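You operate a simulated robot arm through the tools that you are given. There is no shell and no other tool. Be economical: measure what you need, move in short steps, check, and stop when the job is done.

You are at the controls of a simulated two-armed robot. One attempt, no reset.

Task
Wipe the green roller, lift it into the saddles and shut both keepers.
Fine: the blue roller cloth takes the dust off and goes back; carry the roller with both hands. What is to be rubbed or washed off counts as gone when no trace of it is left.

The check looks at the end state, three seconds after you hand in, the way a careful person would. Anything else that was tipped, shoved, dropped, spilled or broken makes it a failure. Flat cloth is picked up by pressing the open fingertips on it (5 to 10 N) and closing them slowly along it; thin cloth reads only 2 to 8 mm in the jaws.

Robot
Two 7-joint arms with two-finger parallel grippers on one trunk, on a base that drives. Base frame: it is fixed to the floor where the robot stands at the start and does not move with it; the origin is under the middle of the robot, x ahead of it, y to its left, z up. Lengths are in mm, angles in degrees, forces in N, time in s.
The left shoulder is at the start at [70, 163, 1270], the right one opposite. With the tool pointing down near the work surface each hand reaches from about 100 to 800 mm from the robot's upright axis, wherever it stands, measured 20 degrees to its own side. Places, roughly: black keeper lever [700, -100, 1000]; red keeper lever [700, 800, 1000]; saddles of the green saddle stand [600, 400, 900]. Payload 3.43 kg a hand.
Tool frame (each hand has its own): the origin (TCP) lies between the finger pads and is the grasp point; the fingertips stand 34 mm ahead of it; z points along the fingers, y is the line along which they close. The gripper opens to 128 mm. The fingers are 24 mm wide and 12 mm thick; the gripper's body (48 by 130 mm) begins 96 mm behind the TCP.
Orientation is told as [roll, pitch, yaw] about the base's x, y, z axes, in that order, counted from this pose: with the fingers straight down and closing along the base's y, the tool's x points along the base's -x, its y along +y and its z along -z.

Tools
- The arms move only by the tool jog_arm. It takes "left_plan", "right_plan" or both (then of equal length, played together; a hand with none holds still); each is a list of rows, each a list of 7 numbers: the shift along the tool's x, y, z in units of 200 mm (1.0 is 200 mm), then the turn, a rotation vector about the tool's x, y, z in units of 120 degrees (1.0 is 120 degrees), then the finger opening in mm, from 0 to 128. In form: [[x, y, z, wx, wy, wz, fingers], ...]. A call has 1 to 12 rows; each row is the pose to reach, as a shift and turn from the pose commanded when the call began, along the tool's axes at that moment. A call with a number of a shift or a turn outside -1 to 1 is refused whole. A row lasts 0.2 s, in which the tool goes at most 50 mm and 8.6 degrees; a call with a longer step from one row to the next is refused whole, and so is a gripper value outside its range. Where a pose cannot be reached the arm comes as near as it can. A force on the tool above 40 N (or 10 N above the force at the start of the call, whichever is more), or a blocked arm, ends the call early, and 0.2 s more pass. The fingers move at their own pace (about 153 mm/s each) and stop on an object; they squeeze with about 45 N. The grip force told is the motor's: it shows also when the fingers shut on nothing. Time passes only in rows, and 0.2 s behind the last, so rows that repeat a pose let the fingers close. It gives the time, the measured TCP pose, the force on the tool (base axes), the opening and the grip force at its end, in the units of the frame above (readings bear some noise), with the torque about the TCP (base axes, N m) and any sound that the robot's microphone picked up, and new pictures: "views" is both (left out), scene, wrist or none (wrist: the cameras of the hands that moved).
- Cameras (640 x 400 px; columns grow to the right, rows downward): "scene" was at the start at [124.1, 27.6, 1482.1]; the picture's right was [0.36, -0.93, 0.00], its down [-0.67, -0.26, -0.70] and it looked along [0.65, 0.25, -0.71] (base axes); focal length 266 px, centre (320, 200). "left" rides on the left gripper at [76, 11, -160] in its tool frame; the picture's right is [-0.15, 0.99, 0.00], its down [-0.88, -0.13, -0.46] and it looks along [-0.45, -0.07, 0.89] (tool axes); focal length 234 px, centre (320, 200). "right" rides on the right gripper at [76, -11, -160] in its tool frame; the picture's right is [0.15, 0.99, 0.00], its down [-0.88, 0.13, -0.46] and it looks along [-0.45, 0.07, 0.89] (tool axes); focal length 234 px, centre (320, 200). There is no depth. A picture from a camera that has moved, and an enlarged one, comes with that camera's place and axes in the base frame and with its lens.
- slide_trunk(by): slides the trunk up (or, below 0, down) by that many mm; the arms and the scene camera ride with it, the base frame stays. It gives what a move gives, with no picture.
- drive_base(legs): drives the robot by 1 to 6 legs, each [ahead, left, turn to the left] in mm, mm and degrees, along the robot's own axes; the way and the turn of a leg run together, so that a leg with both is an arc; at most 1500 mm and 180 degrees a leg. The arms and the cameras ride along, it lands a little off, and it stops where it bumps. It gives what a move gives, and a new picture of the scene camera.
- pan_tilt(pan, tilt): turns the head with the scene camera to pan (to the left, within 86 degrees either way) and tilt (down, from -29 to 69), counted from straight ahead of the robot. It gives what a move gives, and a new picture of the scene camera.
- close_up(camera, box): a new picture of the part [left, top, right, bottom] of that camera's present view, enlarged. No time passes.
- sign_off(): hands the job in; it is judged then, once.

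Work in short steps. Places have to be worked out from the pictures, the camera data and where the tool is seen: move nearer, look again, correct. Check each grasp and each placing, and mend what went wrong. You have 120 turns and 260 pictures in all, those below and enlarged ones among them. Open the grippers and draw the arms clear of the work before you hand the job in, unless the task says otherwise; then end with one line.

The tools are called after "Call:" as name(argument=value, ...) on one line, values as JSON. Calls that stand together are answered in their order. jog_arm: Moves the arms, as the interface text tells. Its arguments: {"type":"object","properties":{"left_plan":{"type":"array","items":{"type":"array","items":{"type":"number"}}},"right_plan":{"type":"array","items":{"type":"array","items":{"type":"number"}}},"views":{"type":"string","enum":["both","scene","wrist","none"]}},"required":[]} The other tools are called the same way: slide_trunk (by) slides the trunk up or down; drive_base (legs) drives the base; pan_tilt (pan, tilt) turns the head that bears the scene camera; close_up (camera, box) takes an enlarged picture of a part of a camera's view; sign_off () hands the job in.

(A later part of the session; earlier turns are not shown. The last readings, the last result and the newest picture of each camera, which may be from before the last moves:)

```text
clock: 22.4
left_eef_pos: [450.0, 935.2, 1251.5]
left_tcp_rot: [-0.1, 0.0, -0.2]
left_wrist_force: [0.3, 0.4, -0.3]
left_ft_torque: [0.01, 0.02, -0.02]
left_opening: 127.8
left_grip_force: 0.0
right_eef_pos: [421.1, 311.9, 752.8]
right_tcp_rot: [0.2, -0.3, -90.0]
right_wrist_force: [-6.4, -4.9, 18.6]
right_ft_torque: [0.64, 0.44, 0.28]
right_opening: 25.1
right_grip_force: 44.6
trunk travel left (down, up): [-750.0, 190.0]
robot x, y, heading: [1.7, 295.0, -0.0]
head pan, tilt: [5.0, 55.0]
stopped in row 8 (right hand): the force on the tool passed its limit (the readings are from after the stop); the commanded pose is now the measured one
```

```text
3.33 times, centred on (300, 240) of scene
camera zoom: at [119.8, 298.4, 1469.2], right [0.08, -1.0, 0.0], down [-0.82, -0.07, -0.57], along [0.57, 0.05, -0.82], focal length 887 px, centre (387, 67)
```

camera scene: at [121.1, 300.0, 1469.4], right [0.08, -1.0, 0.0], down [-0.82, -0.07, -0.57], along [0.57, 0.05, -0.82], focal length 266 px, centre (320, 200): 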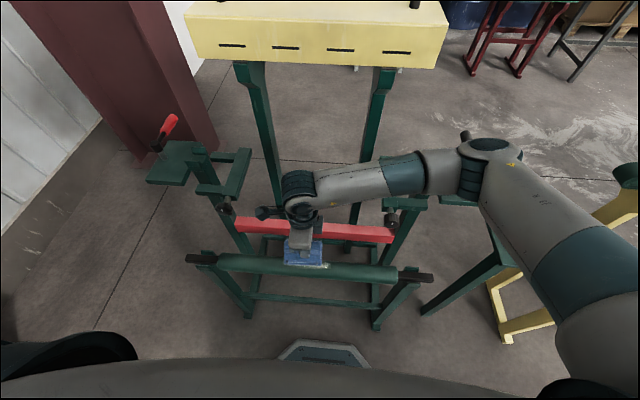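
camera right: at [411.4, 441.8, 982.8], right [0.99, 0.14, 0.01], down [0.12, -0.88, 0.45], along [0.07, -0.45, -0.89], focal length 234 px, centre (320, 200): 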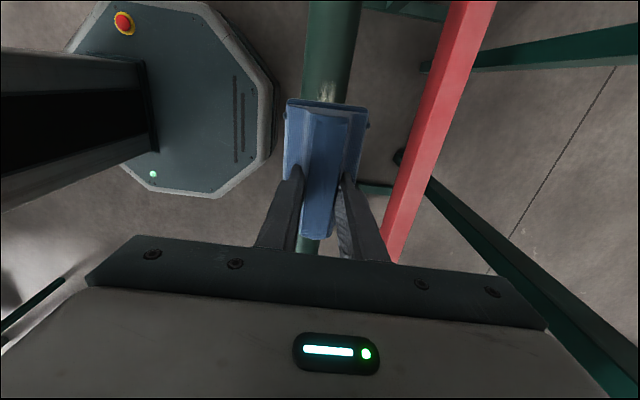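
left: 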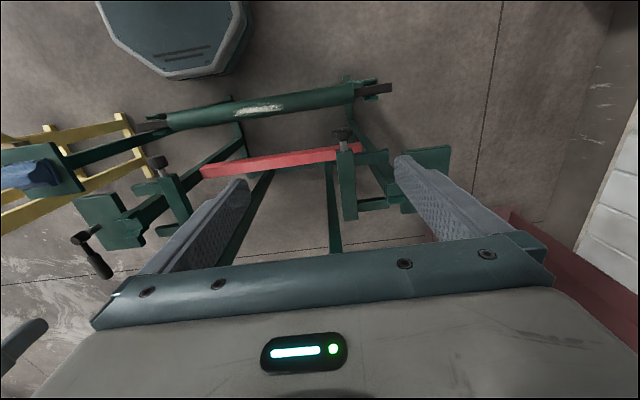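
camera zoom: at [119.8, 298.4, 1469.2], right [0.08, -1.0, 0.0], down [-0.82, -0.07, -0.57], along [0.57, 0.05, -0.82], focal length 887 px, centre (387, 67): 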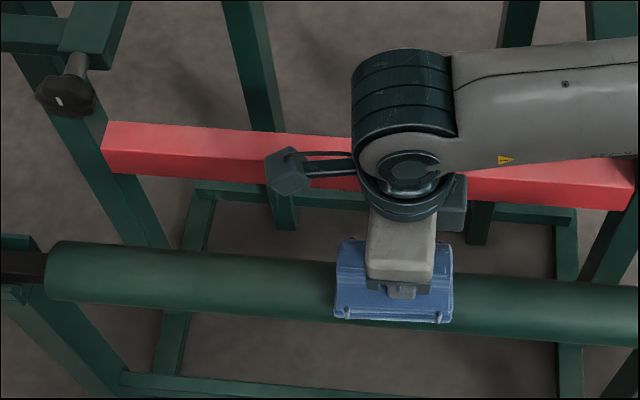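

The uncovered stretch looks clean already. One more pass back, then lift to inspect.

Call:
jog_arm(right_plan=[[0.05, 0, 0.005, 0, 0, 0, 10], [0.13, 0, 0.006, 0, 0, 0, 10], [0.23, 0, 0.006, 0, 0, 0, 10], [0.33, 0, 0.006, 0, 0, 0, 10], [0.43, 0, 0.006, 0, 0, 0, 10], [0.53, 0, 0.006, 0, 0, 0, 10], [0.6, 0, 0.006, 0, 0, 0, 10], [0.65, 0, 0.006, 0, 0, 0, 10], [0.65, 0, -0.1, 0, 0, 0, 10], [0.65, 0, -0.25, 0, 0, 0, 10], [0.85, 0, -0.35, 0, 0, 0, 10], [1.0, 0, -0.45, 0, 0, 0, 10]], views="none")

Call:
close_up(camera="scene", box=[240, 220, 400, 320])

Call:
close_up(camera="right", box=[240, 0, 400, 120])

```text
clock: 23.0
left_eef_pos: [448.8, 937.9, 1250.6]
left_tcp_rot: [0.0, -0.1, -0.3]
left_wrist_force: [-0.1, 0.2, -0.8]
left_ft_torque: [-0.02, 0.02, 0.01]
left_opening: 127.9
left_grip_force: 0.0
right_eef_pos: [424.7, 336.7, 752.9]
right_tcp_rot: [0.4, -0.5, -90.3]
right_wrist_force: [-4.9, -8.5, 19.5]
right_ft_torque: [0.7, 0.36, 0.31]
right_opening: 25.1
right_grip_force: 45.2
trunk travel left (down, up): [-750.0, 190.0]
robot x, y, heading: [-0.4, 295.9, 0.0]
head pan, tilt: [5.0, 55.0]
stopped in row 3 (right hand): the force on the tool passed its limit (the readings are from after the stop); the commanded pose is now the measured one
```

```text
4.00 times, centred on (320, 270) of scene
camera zoom: at [119.3, 300.3, 1469.4], right [0.08, -1.0, 0.0], down [-0.82, -0.07, -0.57], along [0.57, 0.05, -0.82], focal length 1064 px, centre (320, -80)
```

zoom: 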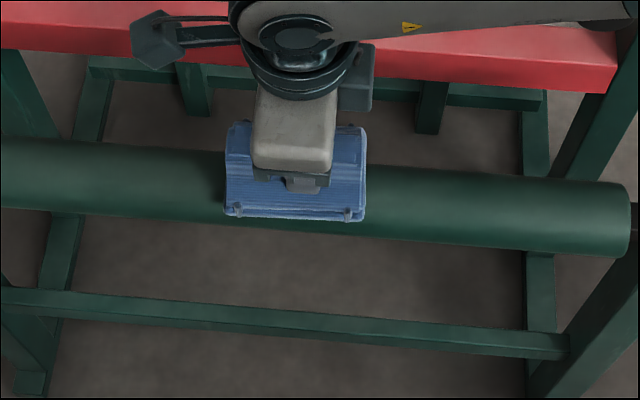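

```text
3.33 times, centred on (320, 60) of right
camera zoom: at [411.2, 414.9, 910.7], right [0.99, 0.14, 0.01], down [0.12, -0.88, 0.46], along [0.07, -0.46, -0.89], focal length 781 px, centre (320, 667)
```

zoom: 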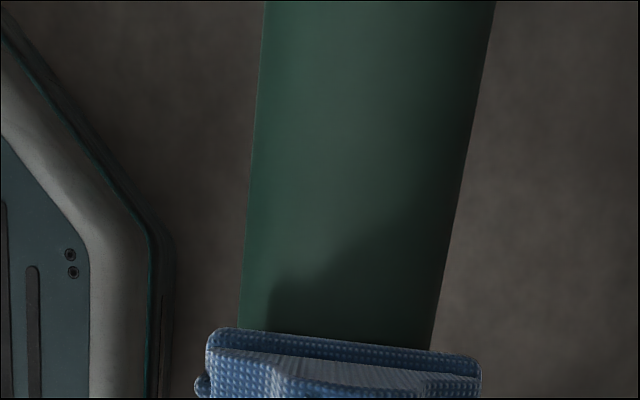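

Clean so far on both sides. Lifting the cloth straight up and aside to inspect the whole patch.

Call:
jog_arm(right_plan=[[0, 0, -0.03, 0, 0, 0, 10], [0, 0, -0.1, 0, 0, 0, 10], [0.1, 0, -0.25, 0, 0, 0, 10], [0.3, 0, -0.4, 0, 0, 0, 10], [0.5, 0, -0.5, 0, 0, 0, 10], [0.7, 0, -0.5, 0, 0, 0, 10], [0.9, 0, -0.5, 0, 0, 0, 10]], views="none")

Call:
close_up(camera="scene", box=[240, 220, 400, 320])

Call:
close_up(camera="right", box=[240, 0, 400, 120])

```text
clock: 24.6
left_eef_pos: [452.3, 938.0, 1249.7]
left_tcp_rot: [-0.1, 0.1, -0.2]
left_wrist_force: [-0.3, 0.6, -0.7]
left_ft_torque: [-0.04, -0.02, 0.0]
left_opening: 128.1
left_grip_force: 0.0
right_eef_pos: [424.6, 519.4, 850.9]
right_tcp_rot: [0.3, -0.6, -90.3]
right_wrist_force: [-0.2, 0.7, 0.5]
right_ft_torque: [-0.05, 0.03, -0.04]
right_opening: 24.7
right_grip_force: 44.7
trunk travel left (down, up): [-750.0, 190.0]
robot x, y, heading: [2.4, 295.8, -0.2]
head pan, tilt: [5.0, 55.0]
```

```text
4.00 times, centred on (320, 270) of scene
camera zoom: at [120.5, 302.2, 1469.3], right [0.08, -1.0, 0.0], down [-0.82, -0.07, -0.57], along [0.57, 0.05, -0.82], focal length 1064 px, centre (320, -80)
```

zoom: 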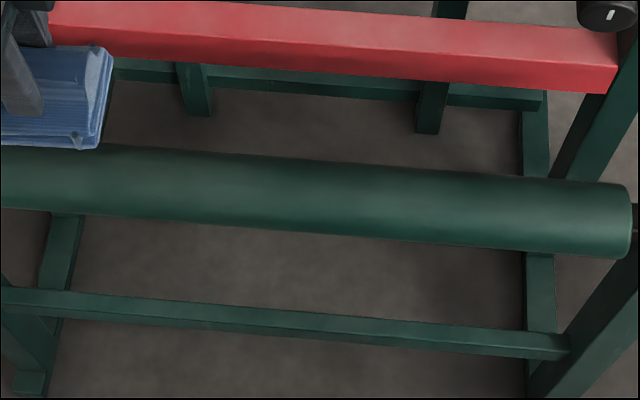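

```text
3.33 times, centred on (320, 60) of right
camera zoom: at [413.1, 598.6, 1007.0], right [0.99, 0.14, 0.01], down [0.12, -0.88, 0.47], along [0.07, -0.46, -0.88], focal length 781 px, centre (320, 667)
```

zoom: 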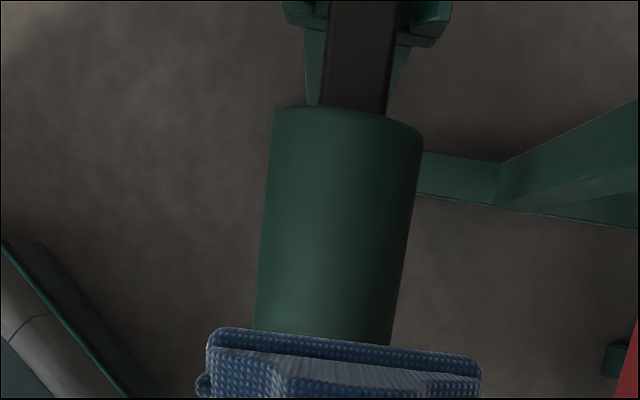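

Looks clean; one tighter zoom to be sure no trace is left.

Call:
close_up(camera="scene", box=[265, 245, 345, 290])

```text
8.00 times, centred on (305, 268) of scene
camera zoom: at [120.5, 302.2, 1469.3], right [0.08, -1.0, 0.0], down [-0.82, -0.07, -0.57], along [0.57, 0.05, -0.82], focal length 2129 px, centre (440, -340)
```

zoom: 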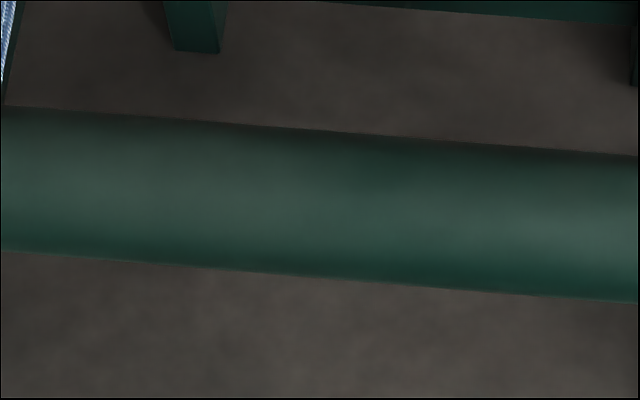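

The roller is clean. Taking the cloth back: raise, move right, and drive the base back.

Call:
jog_arm(right_plan=[[0, 0, -0.2, 0, 0, 0, 10], [-0.1, 0, -0.4, 0, 0, 0, 10], [-0.25, 0, -0.58, 0, 0, 0, 10], [-0.42, 0, -0.72, 0, 0, 0, 10], [-0.6, 0, -0.83, 0, 0, 0, 10], [-0.8, 0, -0.88, 0, 0, 0, 10], [-1.0, 0, -0.88, 0, 0, 0, 10]], views="none")

Call:
jog_arm(right_plan=[[-0.2, 0, 0, 0, 0, 0, 10], [-0.4, 0, 0, 0, 0, 0, 10], [-0.6, 0, 0, 0, 0, 0, 10], [-0.8, 0, 0, 0, 0, 0, 10], [-1.0, 0, 0, 0, 0, 0, 10]], views="none")

Call:
drive_base(legs=[[0, -300, 0]])

```text
clock: 26.2
left_eef_pos: [451.2, 935.4, 1253.7]
left_tcp_rot: [0.1, 0.0, -0.1]
left_wrist_force: [-0.6, 0.1, 0.4]
left_ft_torque: [0.02, 0.04, 0.0]
left_opening: 127.9
left_grip_force: 0.1
right_eef_pos: [423.1, 316.7, 1028.1]
right_tcp_rot: [0.5, -0.4, -90.3]
right_wrist_force: [-0.5, -0.8, -0.9]
right_ft_torque: [0.0, 0.0, -0.01]
right_opening: 25.2
right_grip_force: 45.6
trunk travel left (down, up): [-750.0, 190.0]
robot x, y, heading: [3.8, 294.3, -0.0]
head pan, tilt: [5.0, 55.0]
```

```text
clock: 27.4
left_eef_pos: [449.5, 935.2, 1252.8]
left_tcp_rot: [0.1, 0.0, -0.2]
left_wrist_force: [-0.2, -0.4, 0.6]
left_ft_torque: [0.05, -0.01, 0.02]
left_opening: 127.9
left_grip_force: 0.0
right_eef_pos: [421.0, 118.3, 1030.9]
right_tcp_rot: [0.6, -0.5, -90.4]
right_wrist_force: [-0.3, -0.1, -0.5]
right_ft_torque: [0.01, -0.01, 0.0]
right_opening: 25.0
right_grip_force: 45.0
trunk travel left (down, up): [-750.0, 190.0]
robot x, y, heading: [0.8, 294.4, -0.4]
head pan, tilt: [5.0, 55.0]
```

```text
clock: 29.5
left_eef_pos: [452.2, 634.1, 1250.7]
left_tcp_rot: [0.0, 0.0, -0.4]
left_wrist_force: [-0.5, -0.2, -0.4]
left_ft_torque: [-0.02, 0.03, 0.02]
left_opening: 128.0
left_grip_force: 0.0
right_eef_pos: [420.1, -183.4, 1031.0]
right_tcp_rot: [0.6, -0.5, -90.5]
right_wrist_force: [0.9, 0.5, -1.1]
right_ft_torque: [-0.01, 0.0, 0.01]
right_opening: 24.8
right_grip_force: 44.8
trunk travel left (down, up): [-750.0, 190.0]
robot x, y, heading: [-5.2, -5.5, -0.4]
head pan, tilt: [5.0, 55.0]
camera scene: at [119.5, -1.5, 1469.3], right [0.08, -1.0, 0.0], down [-0.82, -0.07, -0.57], along [0.57, 0.05, -0.82], focal length 266 px, centre (320, 200)
```

scene: 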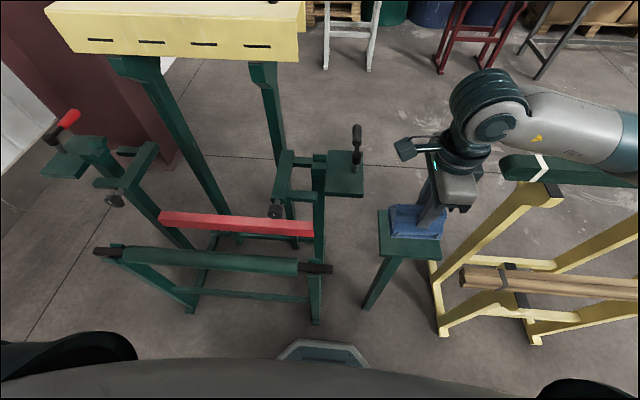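

Moving over the stool to the original pick place, stopping 30 mm above.

Call:
jog_arm(right_plan=[[-0.06, 0.1, 0, 0, 0, 0, 10], [-0.12, 0.2, 0, 0, 0, 0, 10], [-0.175, 0.318, 0.1, 0, 0, 0, 10], [-0.175, 0.318, 0.3, 0, 0, 0, 10], [-0.175, 0.318, 0.5, 0, 0, 0, 10], [-0.175, 0.318, 0.57, 0, 0, 0, 10]], views="wrist")

Call:
close_up(camera="scene", box=[340, 180, 500, 280])

```text
clock: 30.9
left_eef_pos: [451.4, 633.1, 1251.2]
left_tcp_rot: [0.0, -0.1, -0.4]
left_wrist_force: [-0.2, 0.1, 0.1]
left_ft_torque: [0.01, 0.0, -0.01]
left_opening: 128.0
left_grip_force: 0.1
right_eef_pos: [483.7, -219.6, 918.4]
right_tcp_rot: [0.5, -0.6, -90.4]
right_wrist_force: [0.4, -0.3, -1.4]
right_ft_torque: [-0.03, 0.03, 0.0]
right_opening: 24.9
right_grip_force: 45.2
trunk travel left (down, up): [-750.0, 190.0]
robot x, y, heading: [-4.1, -3.4, -0.5]
head pan, tilt: [5.0, 55.0]
camera right: at [471.2, -141.9, 1074.9], right [0.99, 0.14, 0.01], down [0.12, -0.88, 0.46], along [0.07, -0.46, -0.89], focal length 234 px, centre (320, 200)
```

right: 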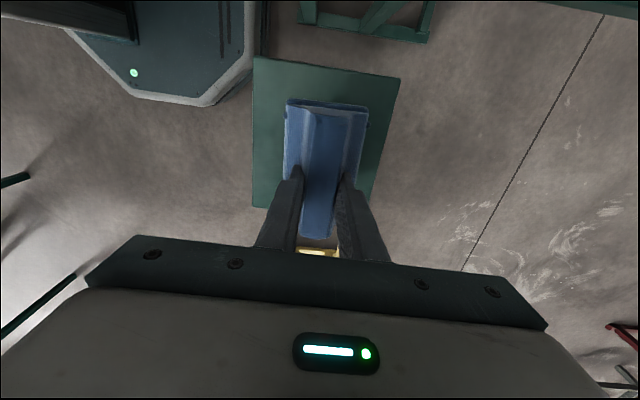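

```text
4.00 times, centred on (420, 230) of scene
camera zoom: at [119.7, -3.0, 1469.4], right [0.08, -1.0, 0.0], down [-0.82, -0.07, -0.57], along [0.57, 0.05, -0.82], focal length 1064 px, centre (-80, 80)
```

zoom: 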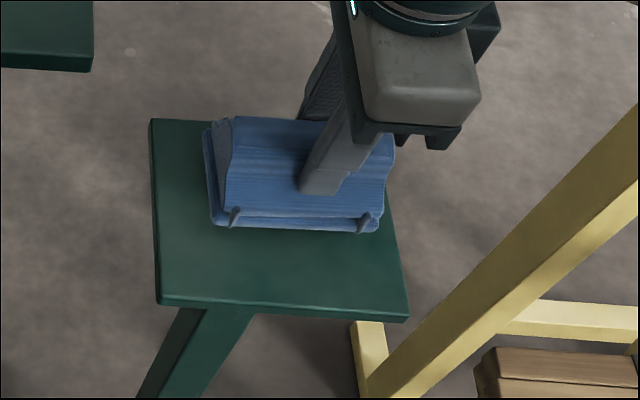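

Well placed. Lowering to contact.

Call:
jog_arm(right_plan=[[0, 0, 0.05, 0, 0, 0, 10], [0, 0, 0.1, 0, 0, 0, 10], [0, 0, 0.13, 0, 0, 0, 10], [0, 0, 0.145, 0, 0, 0, 10], [0, 0, 0.155, 0, 0, 0, 10]], views="none")

```text
clock: 32.1
left_eef_pos: [451.1, 633.1, 1251.6]
left_tcp_rot: [0.1, 0.0, -0.5]
left_wrist_force: [0.2, 0.0, 0.0]
left_ft_torque: [0.02, 0.0, 0.03]
left_opening: 128.3
left_grip_force: 0.2
right_eef_pos: [482.4, -219.5, 886.9]
right_tcp_rot: [0.6, -0.4, -90.5]
right_wrist_force: [0.3, -1.6, 7.5]
right_ft_torque: [0.38, 0.25, 0.06]
right_opening: 24.9
right_grip_force: 45.5
trunk travel left (down, up): [-750.0, 190.0]
robot x, y, heading: [4.5, -8.8, -0.3]
head pan, tilt: [5.0, 55.0]
```

Light contact (7.5 N). Opening, then rising.

Call:
jog_arm(right_plan=[[0, 0, 0, 0, 0, 0, 34], [0, 0, -0.01, 0, 0, 0, 46], [0, 0, -0.03, 0, 0, 0, 56], [0, 0, -0.06, 0, 0, 0, 66], [0, 0, -0.1, 0, 0, 0, 66], [0, 0, -0.25, 0, 0, 0, 80], [0, 0, -0.45, 0, 0, 0, 100], [0, 0, -0.65, 0, 0, 0, 128], [0, 0, -0.85, 0, 0, 0, 128]], views="wrist")

Call:
close_up(camera="scene", box=[340, 180, 500, 280])

```text
clock: 34.1
left_eef_pos: [450.0, 632.5, 1251.5]
left_tcp_rot: [-0.1, 0.0, -0.5]
left_wrist_force: [-0.7, -0.5, 0.3]
left_ft_torque: [-0.01, 0.01, 0.0]
left_opening: 127.9
left_grip_force: 0.1
right_eef_pos: [481.4, -217.9, 1056.7]
right_tcp_rot: [0.5, -0.4, -90.6]
right_wrist_force: [-0.3, 0.8, -0.9]
right_ft_torque: [0.0, -0.03, 0.03]
right_opening: 128.0
right_grip_force: 0.0
trunk travel left (down, up): [-750.0, 190.0]
robot x, y, heading: [0.0, -6.0, -0.1]
head pan, tilt: [5.0, 55.0]
camera right: at [469.4, -140.0, 1214.8], right [0.99, 0.14, 0.01], down [0.12, -0.88, 0.47], along [0.07, -0.46, -0.89], focal length 234 px, centre (320, 200)
```

right: 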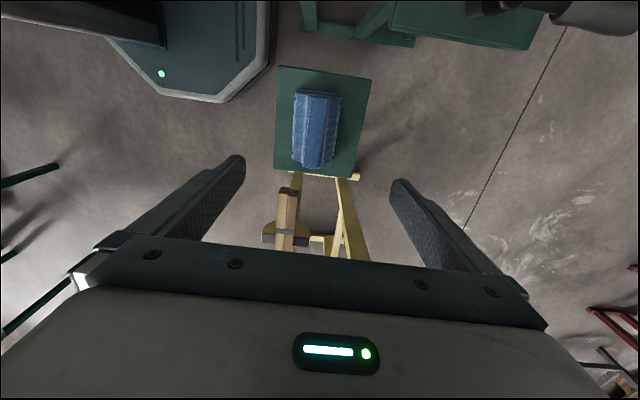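

```text
4.00 times, centred on (420, 230) of scene
camera zoom: at [119.1, -2.2, 1469.3], right [0.08, -1.0, 0.0], down [-0.82, -0.07, -0.57], along [0.57, 0.05, -0.82], focal length 1064 px, centre (-80, 80)
```

zoom: 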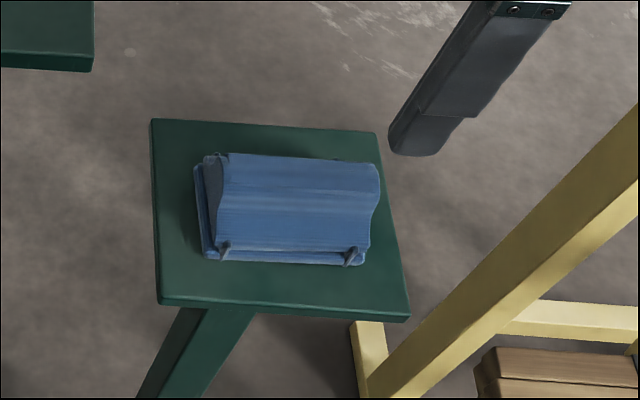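

Cloth is back on its stool. Now turning the left hand to +90° yaw and bringing it inward before driving.

Call:
jog_arm(left_plan=[[0, -0.08, 0, 0, 0, -0.0625, 128], [0, -0.16, 0, 0, 0, -0.125, 128], [0, -0.25, 0, 0, 0, -0.1875, 128], [0, -0.33, 0, 0, 0, -0.25, 128], [0, -0.42, 0, 0, 0, -0.3125, 128], [0, -0.5, 0, 0, 0, -0.375, 128], [0, -0.58, 0, 0, 0, -0.4375, 128], [0, -0.67, 0, 0, 0, -0.5, 128], [0, -0.75, 0, 0, 0, -0.5625, 128], [0, -0.83, 0, 0, 0, -0.625, 128], [0, -0.92, 0, 0, 0, -0.6875, 128], [0, -1.0, 0, 0, 0, -0.75, 128]], views="none")

Call:
jog_arm(left_plan=[[0.17, 0, 0.17, 0, 0, 0, 128], [0.34, 0, 0.34, 0, 0, 0, 128], [0.51, 0.03, 0.51, 0, 0, 0, 128], [0.68, 0.06, 0.68, 0, 0, 0, 128], [0.85, 0.1, 0.85, 0, 0, 0, 128], [0.95, 0.13, 1.0, 0, 0, 0, 128]], right_plan=[[0, -0.06, 0, 0, 0, 0, 128], [0, -0.12, 0, 0, 0, 0, 128], [0, -0.18, 0, 0, 0, 0, 128], [0, -0.24, 0, 0, 0, 0, 128], [0, -0.3, 0, 0, 0, 0, 128], [0, -0.3, 0, 0, 0, 0, 128]], views="none")

Call:
drive_base(legs=[[0, 390, 0.3]])

```text
clock: 36.7
left_eef_pos: [451.2, 430.7, 1252.1]
left_tcp_rot: [0.1, 0.0, 90.0]
left_wrist_force: [-0.4, 0.0, -0.4]
left_ft_torque: [0.01, -0.02, 0.02]
left_opening: 128.1
left_grip_force: 0.0
right_eef_pos: [482.5, -219.4, 1056.4]
right_tcp_rot: [0.6, -0.4, -90.4]
right_wrist_force: [0.7, -0.4, 0.2]
right_ft_torque: [0.03, -0.01, 0.01]
right_opening: 127.9
right_grip_force: 0.0
trunk travel left (down, up): [-750.0, 190.0]
robot x, y, heading: [0.9, -8.6, -0.3]
head pan, tilt: [5.0, 55.0]
```

```text
clock: 38.1
left_eef_pos: [423.0, 243.5, 1051.8]
left_tcp_rot: [0.0, 0.1, 89.6]
left_wrist_force: [-0.3, 0.0, -0.3]
left_ft_torque: [-0.02, 0.01, 0.02]
left_opening: 128.0
left_grip_force: 0.0
right_eef_pos: [423.1, -218.3, 1054.9]
right_tcp_rot: [0.4, -0.5, -90.4]
right_wrist_force: [0.0, 0.2, 0.5]
right_ft_torque: [-0.02, 0.02, 0.0]
right_opening: 128.2
right_grip_force: 0.1
trunk travel left (down, up): [-750.0, 190.0]
robot x, y, heading: [1.7, -6.8, -0.4]
head pan, tilt: [5.0, 55.0]
```

```text
clock: 40.6
left_eef_pos: [422.2, 638.2, 1051.8]
left_tcp_rot: [0.0, 0.0, 90.0]
left_wrist_force: [0.1, 0.6, -1.0]
left_ft_torque: [0.03, 0.0, 0.06]
left_opening: 128.3
left_grip_force: 0.1
right_eef_pos: [424.1, 175.3, 1055.9]
right_tcp_rot: [0.6, -0.4, -90.2]
right_wrist_force: [0.4, -0.3, 0.1]
right_ft_torque: [0.04, 0.04, 0.03]
right_opening: 127.8
right_grip_force: 0.1
trunk travel left (down, up): [-750.0, 190.0]
robot x, y, heading: [-1.1, 387.9, -0.3]
head pan, tilt: [5.0, 55.0]
camera scene: at [120.7, 388.9, 1469.4], right [0.09, -1.0, 0.0], down [-0.82, -0.07, -0.57], along [0.57, 0.05, -0.82], focal length 266 px, centre (320, 200)
```

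scene: 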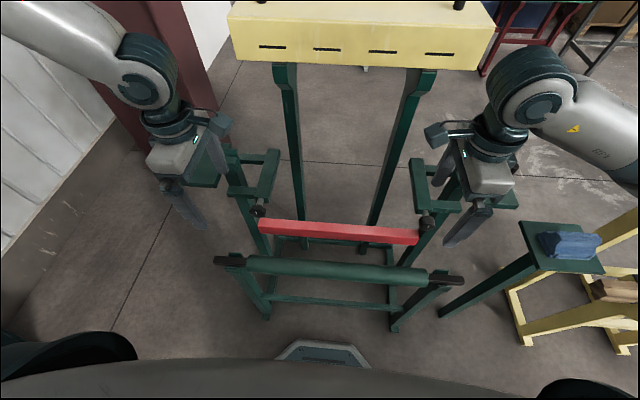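

Base is now centred at y≈388. Zooming on roller, brackets and saddles for exact geometry.

Call:
close_up(camera="scene", box=[200, 230, 360, 330])

Call:
close_up(camera="scene", box=[340, 230, 500, 330])

Call:
close_up(camera="right", box=[160, 0, 480, 200])

Call:
close_up(camera="left", box=[160, 0, 480, 200])

```text
4.00 times, centred on (280, 280) of scene
camera zoom: at [120.7, 388.9, 1469.4], right [0.09, -1.0, 0.0], down [-0.82, -0.07, -0.57], along [0.57, 0.05, -0.82], focal length 1064 px, centre (480, -120)
```

zoom: 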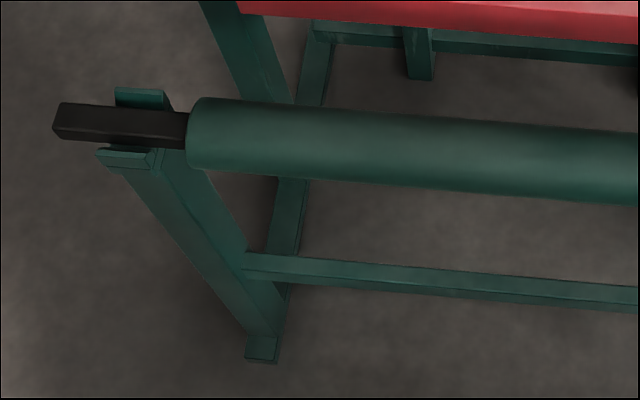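

```text
4.00 times, centred on (420, 280) of scene
camera zoom: at [120.7, 388.9, 1469.4], right [0.09, -1.0, 0.0], down [-0.82, -0.07, -0.57], along [0.57, 0.05, -0.82], focal length 1064 px, centre (-80, -120)
```

zoom: 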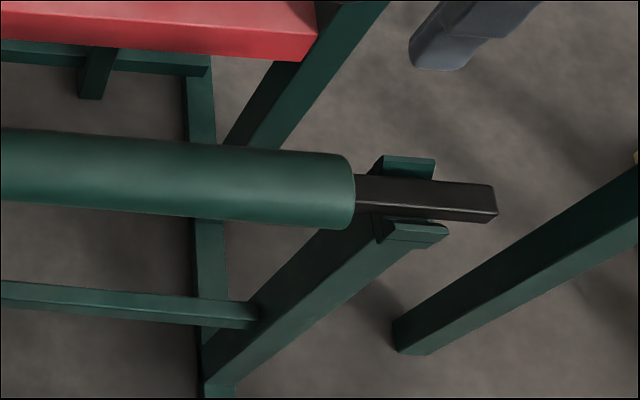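

```text
2.00 times, centred on (320, 100) of right
camera zoom: at [412.0, 253.7, 1213.7], right [0.99, 0.14, 0.01], down [0.12, -0.88, 0.46], along [0.07, -0.46, -0.89], focal length 468 px, centre (320, 400)
```

zoom: 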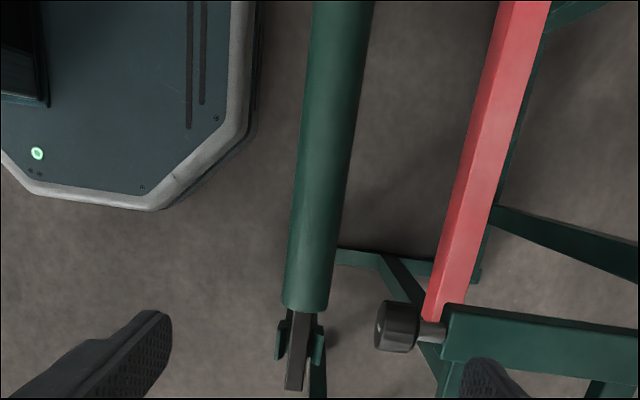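

```text
2.00 times, centred on (320, 100) of left
camera zoom: at [409.9, 561.8, 1211.4], right [-0.99, 0.15, 0.0], down [0.13, 0.88, 0.46], along [0.07, 0.45, -0.89], focal length 468 px, centre (320, 400)
```

zoom: 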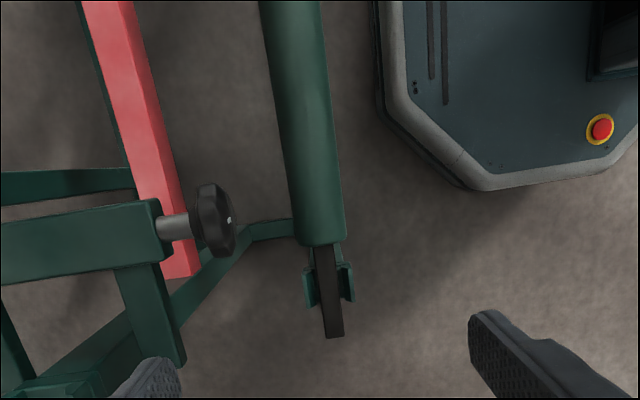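

Roller body spans y≈94–643 (centre ≈369), axis x≈421; saddle centre also ≈370. Moving both hands over grip points y=229 and y=509 and lowering.

Call:
jog_arm(left_plan=[[0.16, 0, 0.16, 0, 0, 0, 100], [0.32, 0, 0.33, 0, 0, 0, 100], [0.48, 0, 0.5, 0, 0, 0, 100], [0.6, 0, 0.67, 0, 0, 0, 100], [0.645, 0, 0.84, 0, 0, 0, 100], [0.645, 0, 1.0, 0, 0, 0, 100]], right_plan=[[0.07, 0, 0.16, 0, 0, 0, 100], [0.14, -0.01, 0.33, 0, 0, 0, 100], [0.21, -0.01, 0.5, 0, 0, 0, 100], [0.27, -0.01, 0.67, 0, 0, 0, 100], [0.27, -0.01, 0.84, 0, 0, 0, 100], [0.27, -0.01, 1.0, 0, 0, 0, 100]], views="both")

```text
clock: 42.0
left_eef_pos: [484.8, 576.8, 958.6]
left_tcp_rot: [0.2, 0.0, 89.8]
left_wrist_force: [0.1, 0.7, 0.4]
left_ft_torque: [0.02, -0.01, -0.04]
left_opening: 100.0
left_grip_force: 0.1
left hand out of reach, approached as far as the arm can: row 1, 2, 3, 4, 5, 6
right_eef_pos: [424.5, 229.3, 855.3]
right_tcp_rot: [0.5, -0.5, -90.2]
right_wrist_force: [0.3, -0.4, -0.9]
right_ft_torque: [0.0, 0.04, 0.01]
right_opening: 100.1
right_grip_force: 0.2
trunk travel left (down, up): [-750.0, 190.0]
robot x, y, heading: [-2.6, 387.9, -0.1]
head pan, tilt: [5.0, 55.0]
camera scene: at [121.4, 389.6, 1469.3], right [0.09, -1.0, 0.0], down [-0.82, -0.07, -0.57], along [0.57, 0.05, -0.82], focal length 266 px, centre (320, 200)
camera right: at [412.2, 306.9, 1013.0], right [0.99, 0.14, 0.01], down [0.12, -0.88, 0.46], along [0.07, -0.46, -0.89], focal length 234 px, centre (320, 200)
camera left: at [472.4, 502.6, 1117.7], right [-0.99, 0.15, 0.0], down [0.14, 0.88, 0.45], along [0.06, 0.45, -0.89], focal length 234 px, centre (320, 200)
```

scene: 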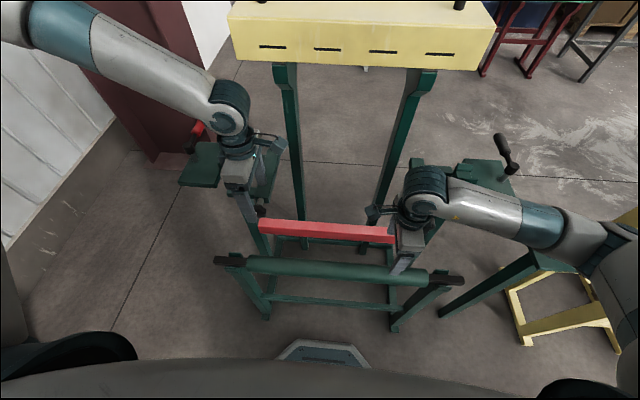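
right: 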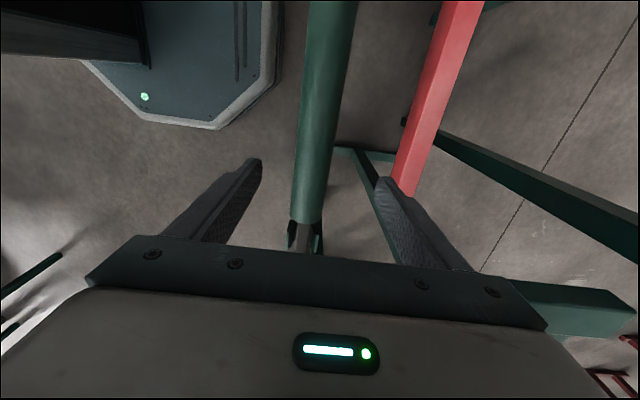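
left: 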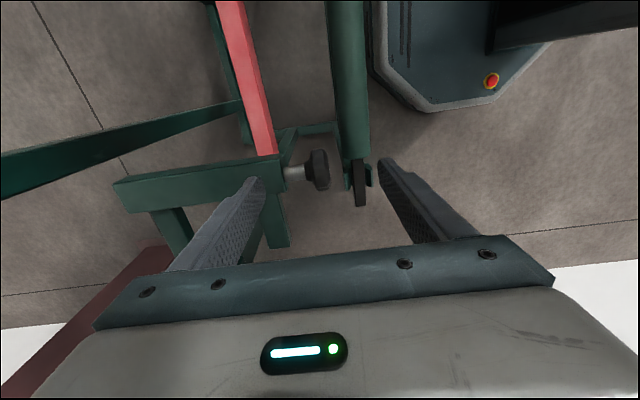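

The left arm hits a joint limit with yaw +90. I'll back it out, and turn it the other way (yaw −90) instead.

Call:
jog_arm(left_plan=[[0, 0, -0.15, 0, 0, 0.07, 100], [0, 0.05, -0.3, 0, 0, 0.14, 100], [-0.1, 0.1, -0.45, 0, 0, 0.21, 100], [-0.2, 0.15, -0.6, 0, 0, 0.28, 100], [-0.3, 0.2, -0.75, 0, 0, 0.35, 100], [-0.35, 0.25, -0.85, 0, 0, 0.42, 100], [-0.35, 0.3, -0.9, 0, 0, 0.49, 100], [-0.35, 0.3, -0.9, 0, 0, 0.56, 100], [-0.35, 0.3, -0.9, 0, 0, 0.63, 100], [-0.35, 0.3, -0.9, 0, 0, 0.7, 100], [-0.35, 0.3, -0.9, 0, 0, 0.75, 100]], views="none")

Call:
jog_arm(left_plan=[[0, 0, 0, 0, 0, 0.0625, 100], [0, 0, 0, 0, 0, 0.125, 100], [0, 0, 0, 0, 0, 0.1875, 100], [0, 0, 0, 0, 0, 0.25, 100], [0, 0, 0, 0, 0, 0.3125, 100], [0, 0, 0, 0, 0, 0.375, 100], [0, 0, 0, 0, 0, 0.4375, 100], [0, 0, 0, 0, 0, 0.5, 100], [0, 0, 0, 0, 0, 0.5625, 100], [0, 0, 0, 0, 0, 0.625, 100], [0, 0, 0, 0, 0, 0.6875, 100], [0, 0, 0, 0, 0, 0.75, 100]], views="scene")

```text
clock: 44.4
left_eef_pos: [422.7, 648.3, 1138.6]
left_tcp_rot: [0.0, 0.0, -0.1]
left_wrist_force: [0.0, 0.5, -0.3]
left_ft_torque: [-0.04, 0.01, -0.02]
left_opening: 99.7
left_grip_force: 0.1
right_eef_pos: [423.7, 229.2, 856.4]
right_tcp_rot: [0.6, -0.4, -90.1]
right_wrist_force: [0.0, -0.4, 0.0]
right_ft_torque: [-0.01, 0.01, -0.03]
right_opening: 100.1
right_grip_force: 0.2
trunk travel left (down, up): [-750.0, 190.0]
robot x, y, heading: [-0.7, 385.3, 0.2]
head pan, tilt: [5.0, 55.0]
```

```text
clock: 47.0
left_eef_pos: [422.7, 648.3, 1138.2]
left_tcp_rot: [0.0, 0.1, -90.1]
left_wrist_force: [-0.5, 0.6, 0.0]
left_ft_torque: [0.02, 0.05, 0.01]
left_opening: 99.8
left_grip_force: 0.0
right_eef_pos: [424.2, 229.3, 856.0]
right_tcp_rot: [0.6, -0.5, -90.2]
right_wrist_force: [0.3, 0.4, -0.6]
right_ft_torque: [-0.02, -0.01, 0.0]
right_opening: 99.8
right_grip_force: 0.0
trunk travel left (down, up): [-750.0, 190.0]
robot x, y, heading: [0.1, 383.2, 0.0]
head pan, tilt: [5.0, 55.0]
camera scene: at [120.7, 389.8, 1469.4], right [0.09, -1.0, 0.0], down [-0.82, -0.07, -0.57], along [0.57, 0.05, -0.82], focal length 266 px, centre (320, 200)
```

scene: 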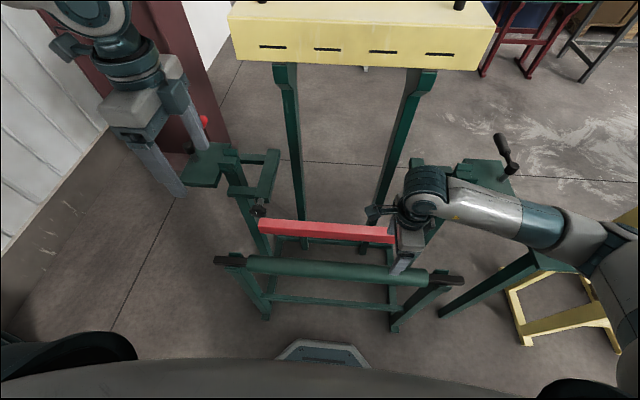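

Left now at yaw −90. Moving it over the roller at y≈490 and lowering.

Call:
jog_arm(left_plan=[[-0.15, 0, 0.16, 0, 0, 0, 100], [-0.3, 0, 0.33, 0, 0, 0, 100], [-0.45, 0, 0.5, 0, 0, 0, 100], [-0.6, 0, 0.67, 0, 0, 0, 100], [-0.75, 0, 0.84, 0, 0, 0, 100], [-0.79, 0, 1.0, 0, 0, 0, 100]], right_plan=[[0.02, 0, 0, 0, 0, 0, 100], [0.05, 0, 0, 0, 0, 0, 100], [0.09, 0, 0, 0, 0, 0, 100], [0.09, 0, 0, 0, 0, 0, 100], [0.09, 0, 0, 0, 0, 0, 100], [0.09, 0, 0, 0, 0, 0, 100]], views="none")

Call:
jog_arm(left_plan=[[0, 0, 0.1, 0, 0, 0, 100], [0, 0, 0.2, 0, 0, 0, 100], [0, 0, 0.3, 0, 0, 0, 100], [0, 0, 0.4, 0, 0, 0, 100]], views="both")

```text
clock: 48.4
left_eef_pos: [421.2, 550.8, 984.5]
left_tcp_rot: [0.0, -0.1, -90.0]
left_wrist_force: [0.5, 0.5, 1.0]
left_ft_torque: [0.0, -0.01, -0.01]
left_opening: 100.1
left_grip_force: 0.0
left hand out of reach, approached as far as the arm can: row 4, 5, 6
right_eef_pos: [425.5, 248.0, 855.2]
right_tcp_rot: [0.3, -0.5, -90.1]
right_wrist_force: [0.5, 0.6, -0.2]
right_ft_torque: [-0.03, 0.01, 0.03]
right_opening: 100.1
right_grip_force: 0.1
trunk travel left (down, up): [-750.0, 190.0]
robot x, y, heading: [3.0, 386.3, 0.0]
head pan, tilt: [5.0, 55.0]
```

```text
clock: 49.4
left_eef_pos: [421.6, 585.4, 939.6]
left_tcp_rot: [0.0, -0.1, -90.0]
left_wrist_force: [0.1, -0.1, 0.0]
left_ft_torque: [0.01, -0.01, -0.02]
left_opening: 99.9
left_grip_force: 0.0
left hand out of reach, approached as far as the arm can: row 1, 2, 3, 4
right_eef_pos: [424.3, 247.4, 855.4]
right_tcp_rot: [0.5, -0.6, -90.2]
right_wrist_force: [0.6, 0.2, 0.4]
right_ft_torque: [-0.04, -0.02, 0.01]
right_opening: 100.1
right_grip_force: 0.0
trunk travel left (down, up): [-750.0, 190.0]
robot x, y, heading: [0.8, 384.1, -0.2]
head pan, tilt: [5.0, 55.0]
camera scene: at [120.9, 390.2, 1469.3], right [0.09, -1.0, 0.0], down [-0.82, -0.07, -0.57], along [0.57, 0.05, -0.82], focal length 266 px, centre (320, 200)
camera left: at [431.6, 661.0, 1097.9], right [0.99, -0.15, 0.0], down [-0.13, -0.88, 0.46], along [-0.07, -0.45, -0.89], focal length 234 px, centre (320, 200)
```

scene: 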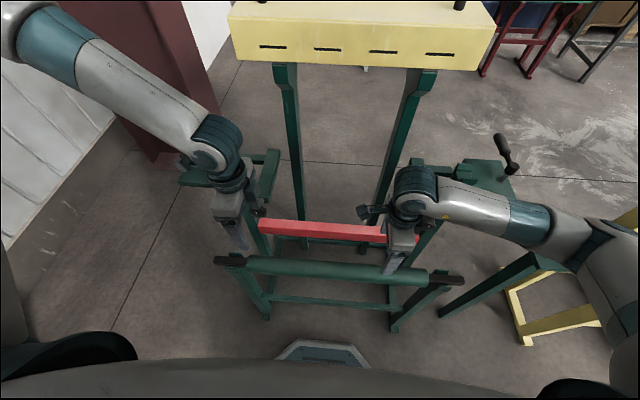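
left: 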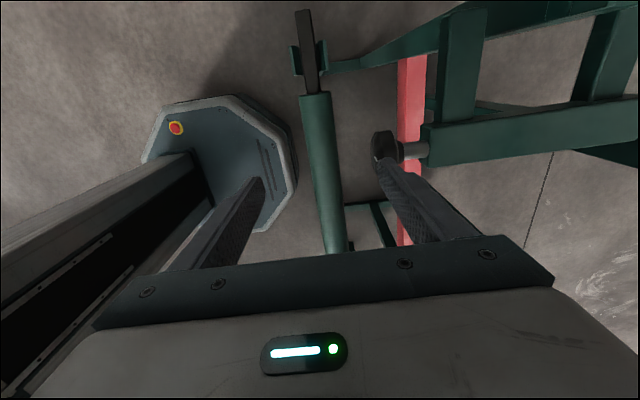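

The left arm is too folded this close. I'll raise both hands, and check the surroundings before backing the base up for better reach.

Call:
jog_arm(left_plan=[[0, 0, -0.2, 0, 0, 0, 100], [0, 0, -0.4, 0, 0, 0, 100], [0, 0, -0.6, 0, 0, 0, 100], [0, 0, -0.8, 0, 0, 0, 100]], right_plan=[[0, 0, -0.25, 0, 0, 0, 100], [0, 0, -0.5, 0, 0, 0, 100], [0, 0, -0.75, 0, 0, 0, 100], [0, 0, -1.0, 0, 0, 0, 100]], views="none")

Call:
pan_tilt(pan=86, tilt=40)

Call:
pan_tilt(pan=-86, tilt=40)

```text
clock: 50.4
left_eef_pos: [422.2, 585.3, 1100.1]
left_tcp_rot: [0.0, 0.1, -90.0]
left_wrist_force: [0.2, -0.4, -0.6]
left_ft_torque: [-0.02, -0.02, 0.0]
left_opening: 100.1
left_grip_force: 0.0
right_eef_pos: [419.0, 247.7, 1056.0]
right_tcp_rot: [0.5, -0.5, -90.1]
right_wrist_force: [-0.9, -0.2, -0.7]
right_ft_torque: [0.03, -0.06, -0.03]
right_opening: 100.1
right_grip_force: 0.2
trunk travel left (down, up): [-750.0, 190.0]
robot x, y, heading: [-0.9, 381.8, 0.0]
head pan, tilt: [5.0, 55.0]
```

```text
clock: 51.9
left_eef_pos: [422.6, 585.3, 1100.1]
left_tcp_rot: [0.0, 0.1, -90.0]
left_wrist_force: [-0.8, 0.3, 0.0]
left_ft_torque: [-0.01, 0.04, 0.03]
left_opening: 100.1
left_grip_force: 0.1
right_eef_pos: [421.8, 248.4, 1055.0]
right_tcp_rot: [0.5, -0.5, -90.2]
right_wrist_force: [-0.6, -0.8, 0.4]
right_ft_torque: [-0.01, 0.03, -0.01]
right_opening: 100.2
right_grip_force: 0.0
trunk travel left (down, up): [-750.0, 190.0]
robot x, y, heading: [0.5, 387.7, 0.1]
head pan, tilt: [85.9, 40.0]
camera scene: at [54.8, 468.2, 1490.0], right [1.0, -0.07, 0.0], down [-0.05, -0.64, -0.77], along [0.05, 0.76, -0.64], focal length 266 px, centre (320, 200)
```

scene: 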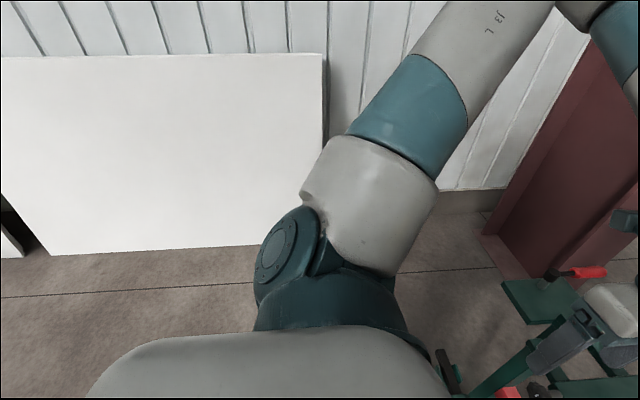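

```text
clock: 54.5
left_eef_pos: [423.6, 585.1, 1098.6]
left_tcp_rot: [0.0, 0.0, -90.0]
left_wrist_force: [-1.1, 0.0, 0.3]
left_ft_torque: [0.0, 0.02, -0.02]
left_opening: 100.0
left_grip_force: 0.1
right_eef_pos: [422.5, 248.2, 1056.1]
right_tcp_rot: [0.5, -0.4, -90.2]
right_wrist_force: [-0.3, 0.0, -0.7]
right_ft_torque: [-0.01, 0.0, -0.01]
right_opening: 100.0
right_grip_force: 0.0
trunk travel left (down, up): [-750.0, 190.0]
robot x, y, heading: [-0.1, 386.9, 0.0]
head pan, tilt: [-85.9, 40.0]
camera scene: at [55.0, 298.6, 1490.0], right [-1.0, -0.07, 0.0], down [-0.05, 0.64, -0.77], along [0.05, -0.76, -0.64], focal length 266 px, centre (320, 200)
```

scene: 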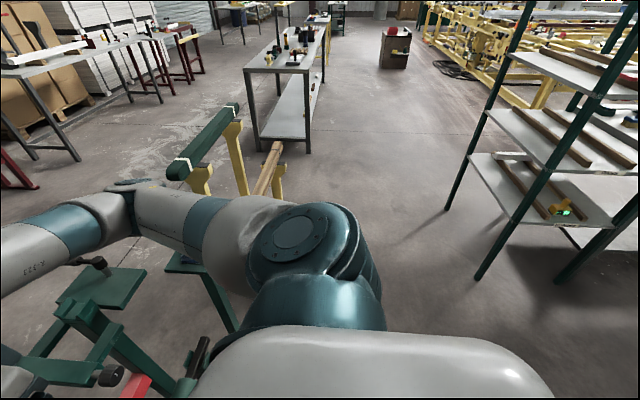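

Space behind is free. Backing up 180 mm and looking at the work again.

Call:
drive_base(legs=[[-180, 0, 0]])

Call:
pan_tilt(pan=0, tilt=50)

Call:
jog_arm(left_plan=[[-0.1, 0.18, 0, 0, 0, 0, 100], [-0.2, 0.36, 0, 0, 0, 0, 100], [-0.3, 0.54, 0, 0, 0, 0, 100], [-0.4, 0.72, 0, 0, 0, 0, 100], [-0.47, 0.89, 0, 0, 0, 0, 100]], right_plan=[[0, 0.18, 0, 0, 0, 0, 100], [0, 0.36, 0, 0, 0, 0, 100], [0, 0.54, 0, 0, 0, 0, 100], [0, 0.72, 0, 0, 0, 0, 100], [0, 0.89, 0, 0, 0, 0, 100]], views="scene")

```text
clock: 56.0
left_eef_pos: [248.3, 584.4, 1098.5]
left_tcp_rot: [0.0, 0.0, -90.1]
left_wrist_force: [0.1, -0.4, -0.9]
left_ft_torque: [-0.01, 0.0, 0.03]
left_opening: 100.1
left_grip_force: 0.0
right_eef_pos: [245.6, 248.2, 1055.0]
right_tcp_rot: [0.4, -0.6, -90.3]
right_wrist_force: [0.5, 0.2, 0.0]
right_ft_torque: [-0.01, 0.02, 0.01]
right_opening: 100.1
right_grip_force: 0.0
trunk travel left (down, up): [-750.0, 190.0]
robot x, y, heading: [-177.4, 383.0, 0.1]
head pan, tilt: [-85.9, 40.0]
camera scene: at [-120.6, 298.5, 1489.9], right [-1.0, -0.07, 0.0], down [-0.05, 0.64, -0.77], along [0.05, -0.76, -0.64], focal length 266 px, centre (320, 200)
```

scene: 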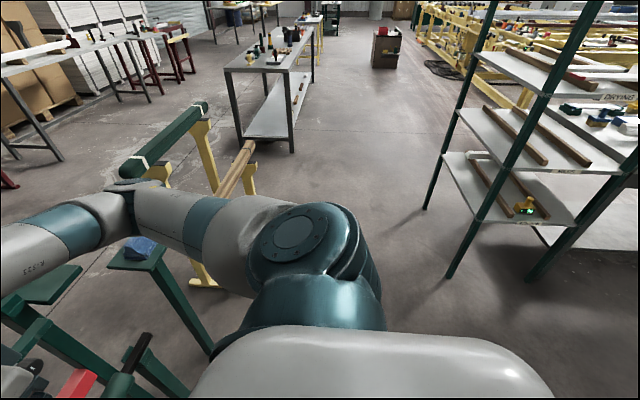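

```text
clock: 57.6
left_eef_pos: [247.1, 584.5, 1100.1]
left_tcp_rot: [0.1, -0.1, -90.0]
left_wrist_force: [0.2, 0.2, -0.2]
left_ft_torque: [0.0, 0.06, 0.01]
left_opening: 100.3
left_grip_force: 0.1
right_eef_pos: [244.1, 248.4, 1055.2]
right_tcp_rot: [0.5, -0.6, -90.2]
right_wrist_force: [-0.4, -0.4, -0.7]
right_ft_torque: [-0.01, -0.01, -0.01]
right_opening: 99.8
right_grip_force: 0.1
trunk travel left (down, up): [-750.0, 190.0]
robot x, y, heading: [-174.8, 387.7, -0.3]
head pan, tilt: [0.0, 50.0]
camera scene: at [-51.0, 383.2, 1475.8], right [0.0, -1.0, 0.0], down [-0.77, 0.0, -0.64], along [0.64, 0.0, -0.77], focal length 266 px, centre (320, 200)
```

scene: 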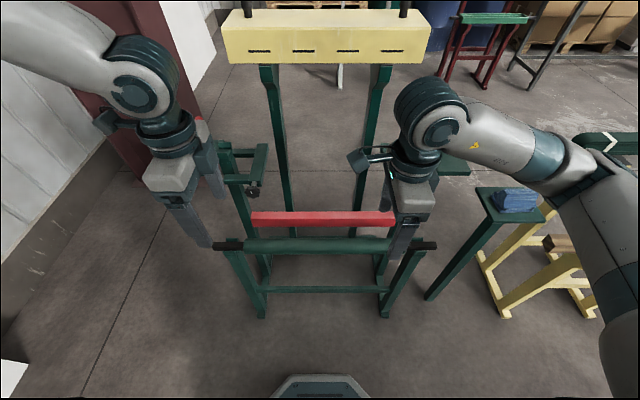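

```text
clock: 58.8
left_eef_pos: [400.4, 540.2, 1108.9]
left_tcp_rot: [0.0, 0.0, -90.1]
left_wrist_force: [0.3, 0.6, -0.3]
left_ft_torque: [-0.02, 0.0, 0.04]
left_opening: 100.0
left_grip_force: 0.0
left hand out of reach, approached as far as the arm can: row 4, 5
right_eef_pos: [423.4, 247.3, 1057.4]
right_tcp_rot: [0.5, -0.5, -90.2]
right_wrist_force: [-0.3, 0.4, 0.8]
right_ft_torque: [0.0, 0.04, -0.01]
right_opening: 99.8
right_grip_force: 0.1
trunk travel left (down, up): [-750.0, 190.0]
robot x, y, heading: [-180.1, 387.0, -0.4]
head pan, tilt: [0.0, 50.0]
camera scene: at [-50.4, 383.7, 1475.7], right [0.0, -1.0, 0.0], down [-0.77, 0.0, -0.64], along [0.64, 0.0, -0.77], focal length 266 px, centre (320, 200)
```

scene: 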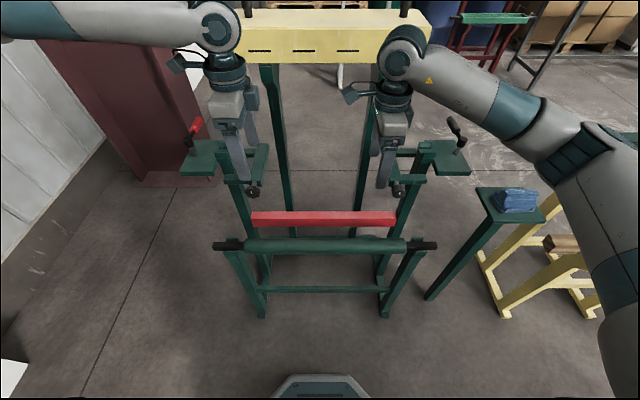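

The left elbow is in an awkward high posture. I'll swing the left hand outward and turn it back to yaw +90 (mirror of the working right arm), then lower outside and come inward.

Call:
jog_arm(left_plan=[[0.08, -0.05, 0, 0, 0, -0.0625, 100], [0.16, -0.1, 0, 0, 0, -0.125, 100], [0.25, -0.15, 0, 0, 0, -0.1875, 100], [0.33, -0.2, 0, 0, 0, -0.25, 100], [0.42, -0.25, 0, 0, 0, -0.3125, 100], [0.5, -0.3, 0, 0, 0, -0.375, 100], [0.58, -0.35, 0, 0, 0, -0.4375, 100], [0.67, -0.4, 0, 0, 0, -0.5, 100], [0.75, -0.45, 0, 0, 0, -0.5625, 100], [0.83, -0.5, 0, 0, 0, -0.625, 100], [0.92, -0.55, 0, 0, 0, -0.6875, 100], [1.0, -0.6, 0, 0, 0, -0.75, 100]], views="none")

Call:
jog_arm(left_plan=[[0, 0.08, 0.08, 0, 0, -0.0625, 100], [0, 0.16, 0.16, 0, 0, -0.125, 100], [0, 0.25, 0.25, 0, 0, -0.1875, 100], [0, 0.33, 0.33, 0, 0, -0.25, 100], [0, 0.42, 0.42, 0, 0, -0.3125, 100], [0, 0.5, 0.5, 0, 0, -0.375, 100], [0, 0.55, 0.58, 0, 0, -0.4375, 100], [0, 0.6, 0.67, 0, 0, -0.5, 100], [0, 0.6, 0.75, 0, 0, -0.5625, 100], [0, 0.6, 0.83, 0, 0, -0.625, 100], [0, 0.6, 0.92, 0, 0, -0.6875, 100], [0, 0.6, 1.0, 0, 0, -0.75, 100]], views="scene")

```text
clock: 61.4
left_eef_pos: [277.7, 740.9, 1110.1]
left_tcp_rot: [-0.1, 0.0, 0.2]
left_wrist_force: [-0.5, 0.0, 0.4]
left_ft_torque: [0.0, -0.01, 0.0]
left_opening: 99.8
left_grip_force: 0.0
right_eef_pos: [420.3, 246.8, 1058.0]
right_tcp_rot: [0.5, -0.4, -90.2]
right_wrist_force: [-0.1, 0.2, -0.4]
right_ft_torque: [-0.03, 0.01, 0.02]
right_opening: 100.2
right_grip_force: 0.0
trunk travel left (down, up): [-750.0, 190.0]
robot x, y, heading: [-177.5, 382.9, -0.2]
head pan, tilt: [0.0, 50.0]
```

```text
clock: 64.0
left_eef_pos: [279.8, 860.5, 910.2]
left_tcp_rot: [0.1, 0.0, 90.1]
left_wrist_force: [-0.2, 1.3, 0.1]
left_ft_torque: [0.01, 0.02, 0.03]
left_opening: 100.1
left_grip_force: 0.0
right_eef_pos: [421.9, 247.6, 1057.6]
right_tcp_rot: [0.4, -0.5, -90.3]
right_wrist_force: [-1.3, 0.0, 0.0]
right_ft_torque: [-0.01, 0.0, -0.01]
right_opening: 100.1
right_grip_force: 0.0
trunk travel left (down, up): [-750.0, 190.0]
robot x, y, heading: [-177.4, 384.0, 0.1]
head pan, tilt: [0.0, 50.0]
camera scene: at [-50.7, 383.6, 1475.8], right [0.0, -1.0, 0.0], down [-0.77, 0.0, -0.64], along [0.64, 0.0, -0.77], focal length 266 px, centre (320, 200)
```

scene: 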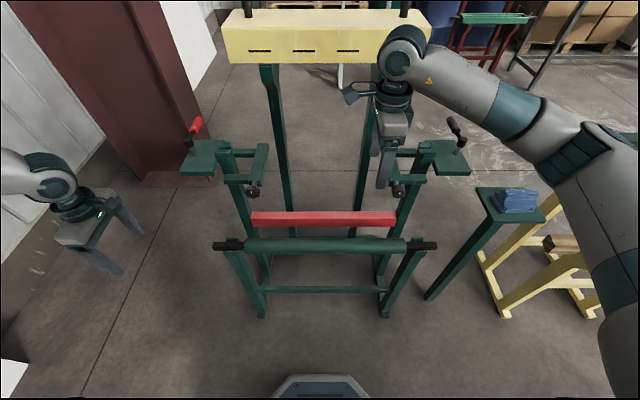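

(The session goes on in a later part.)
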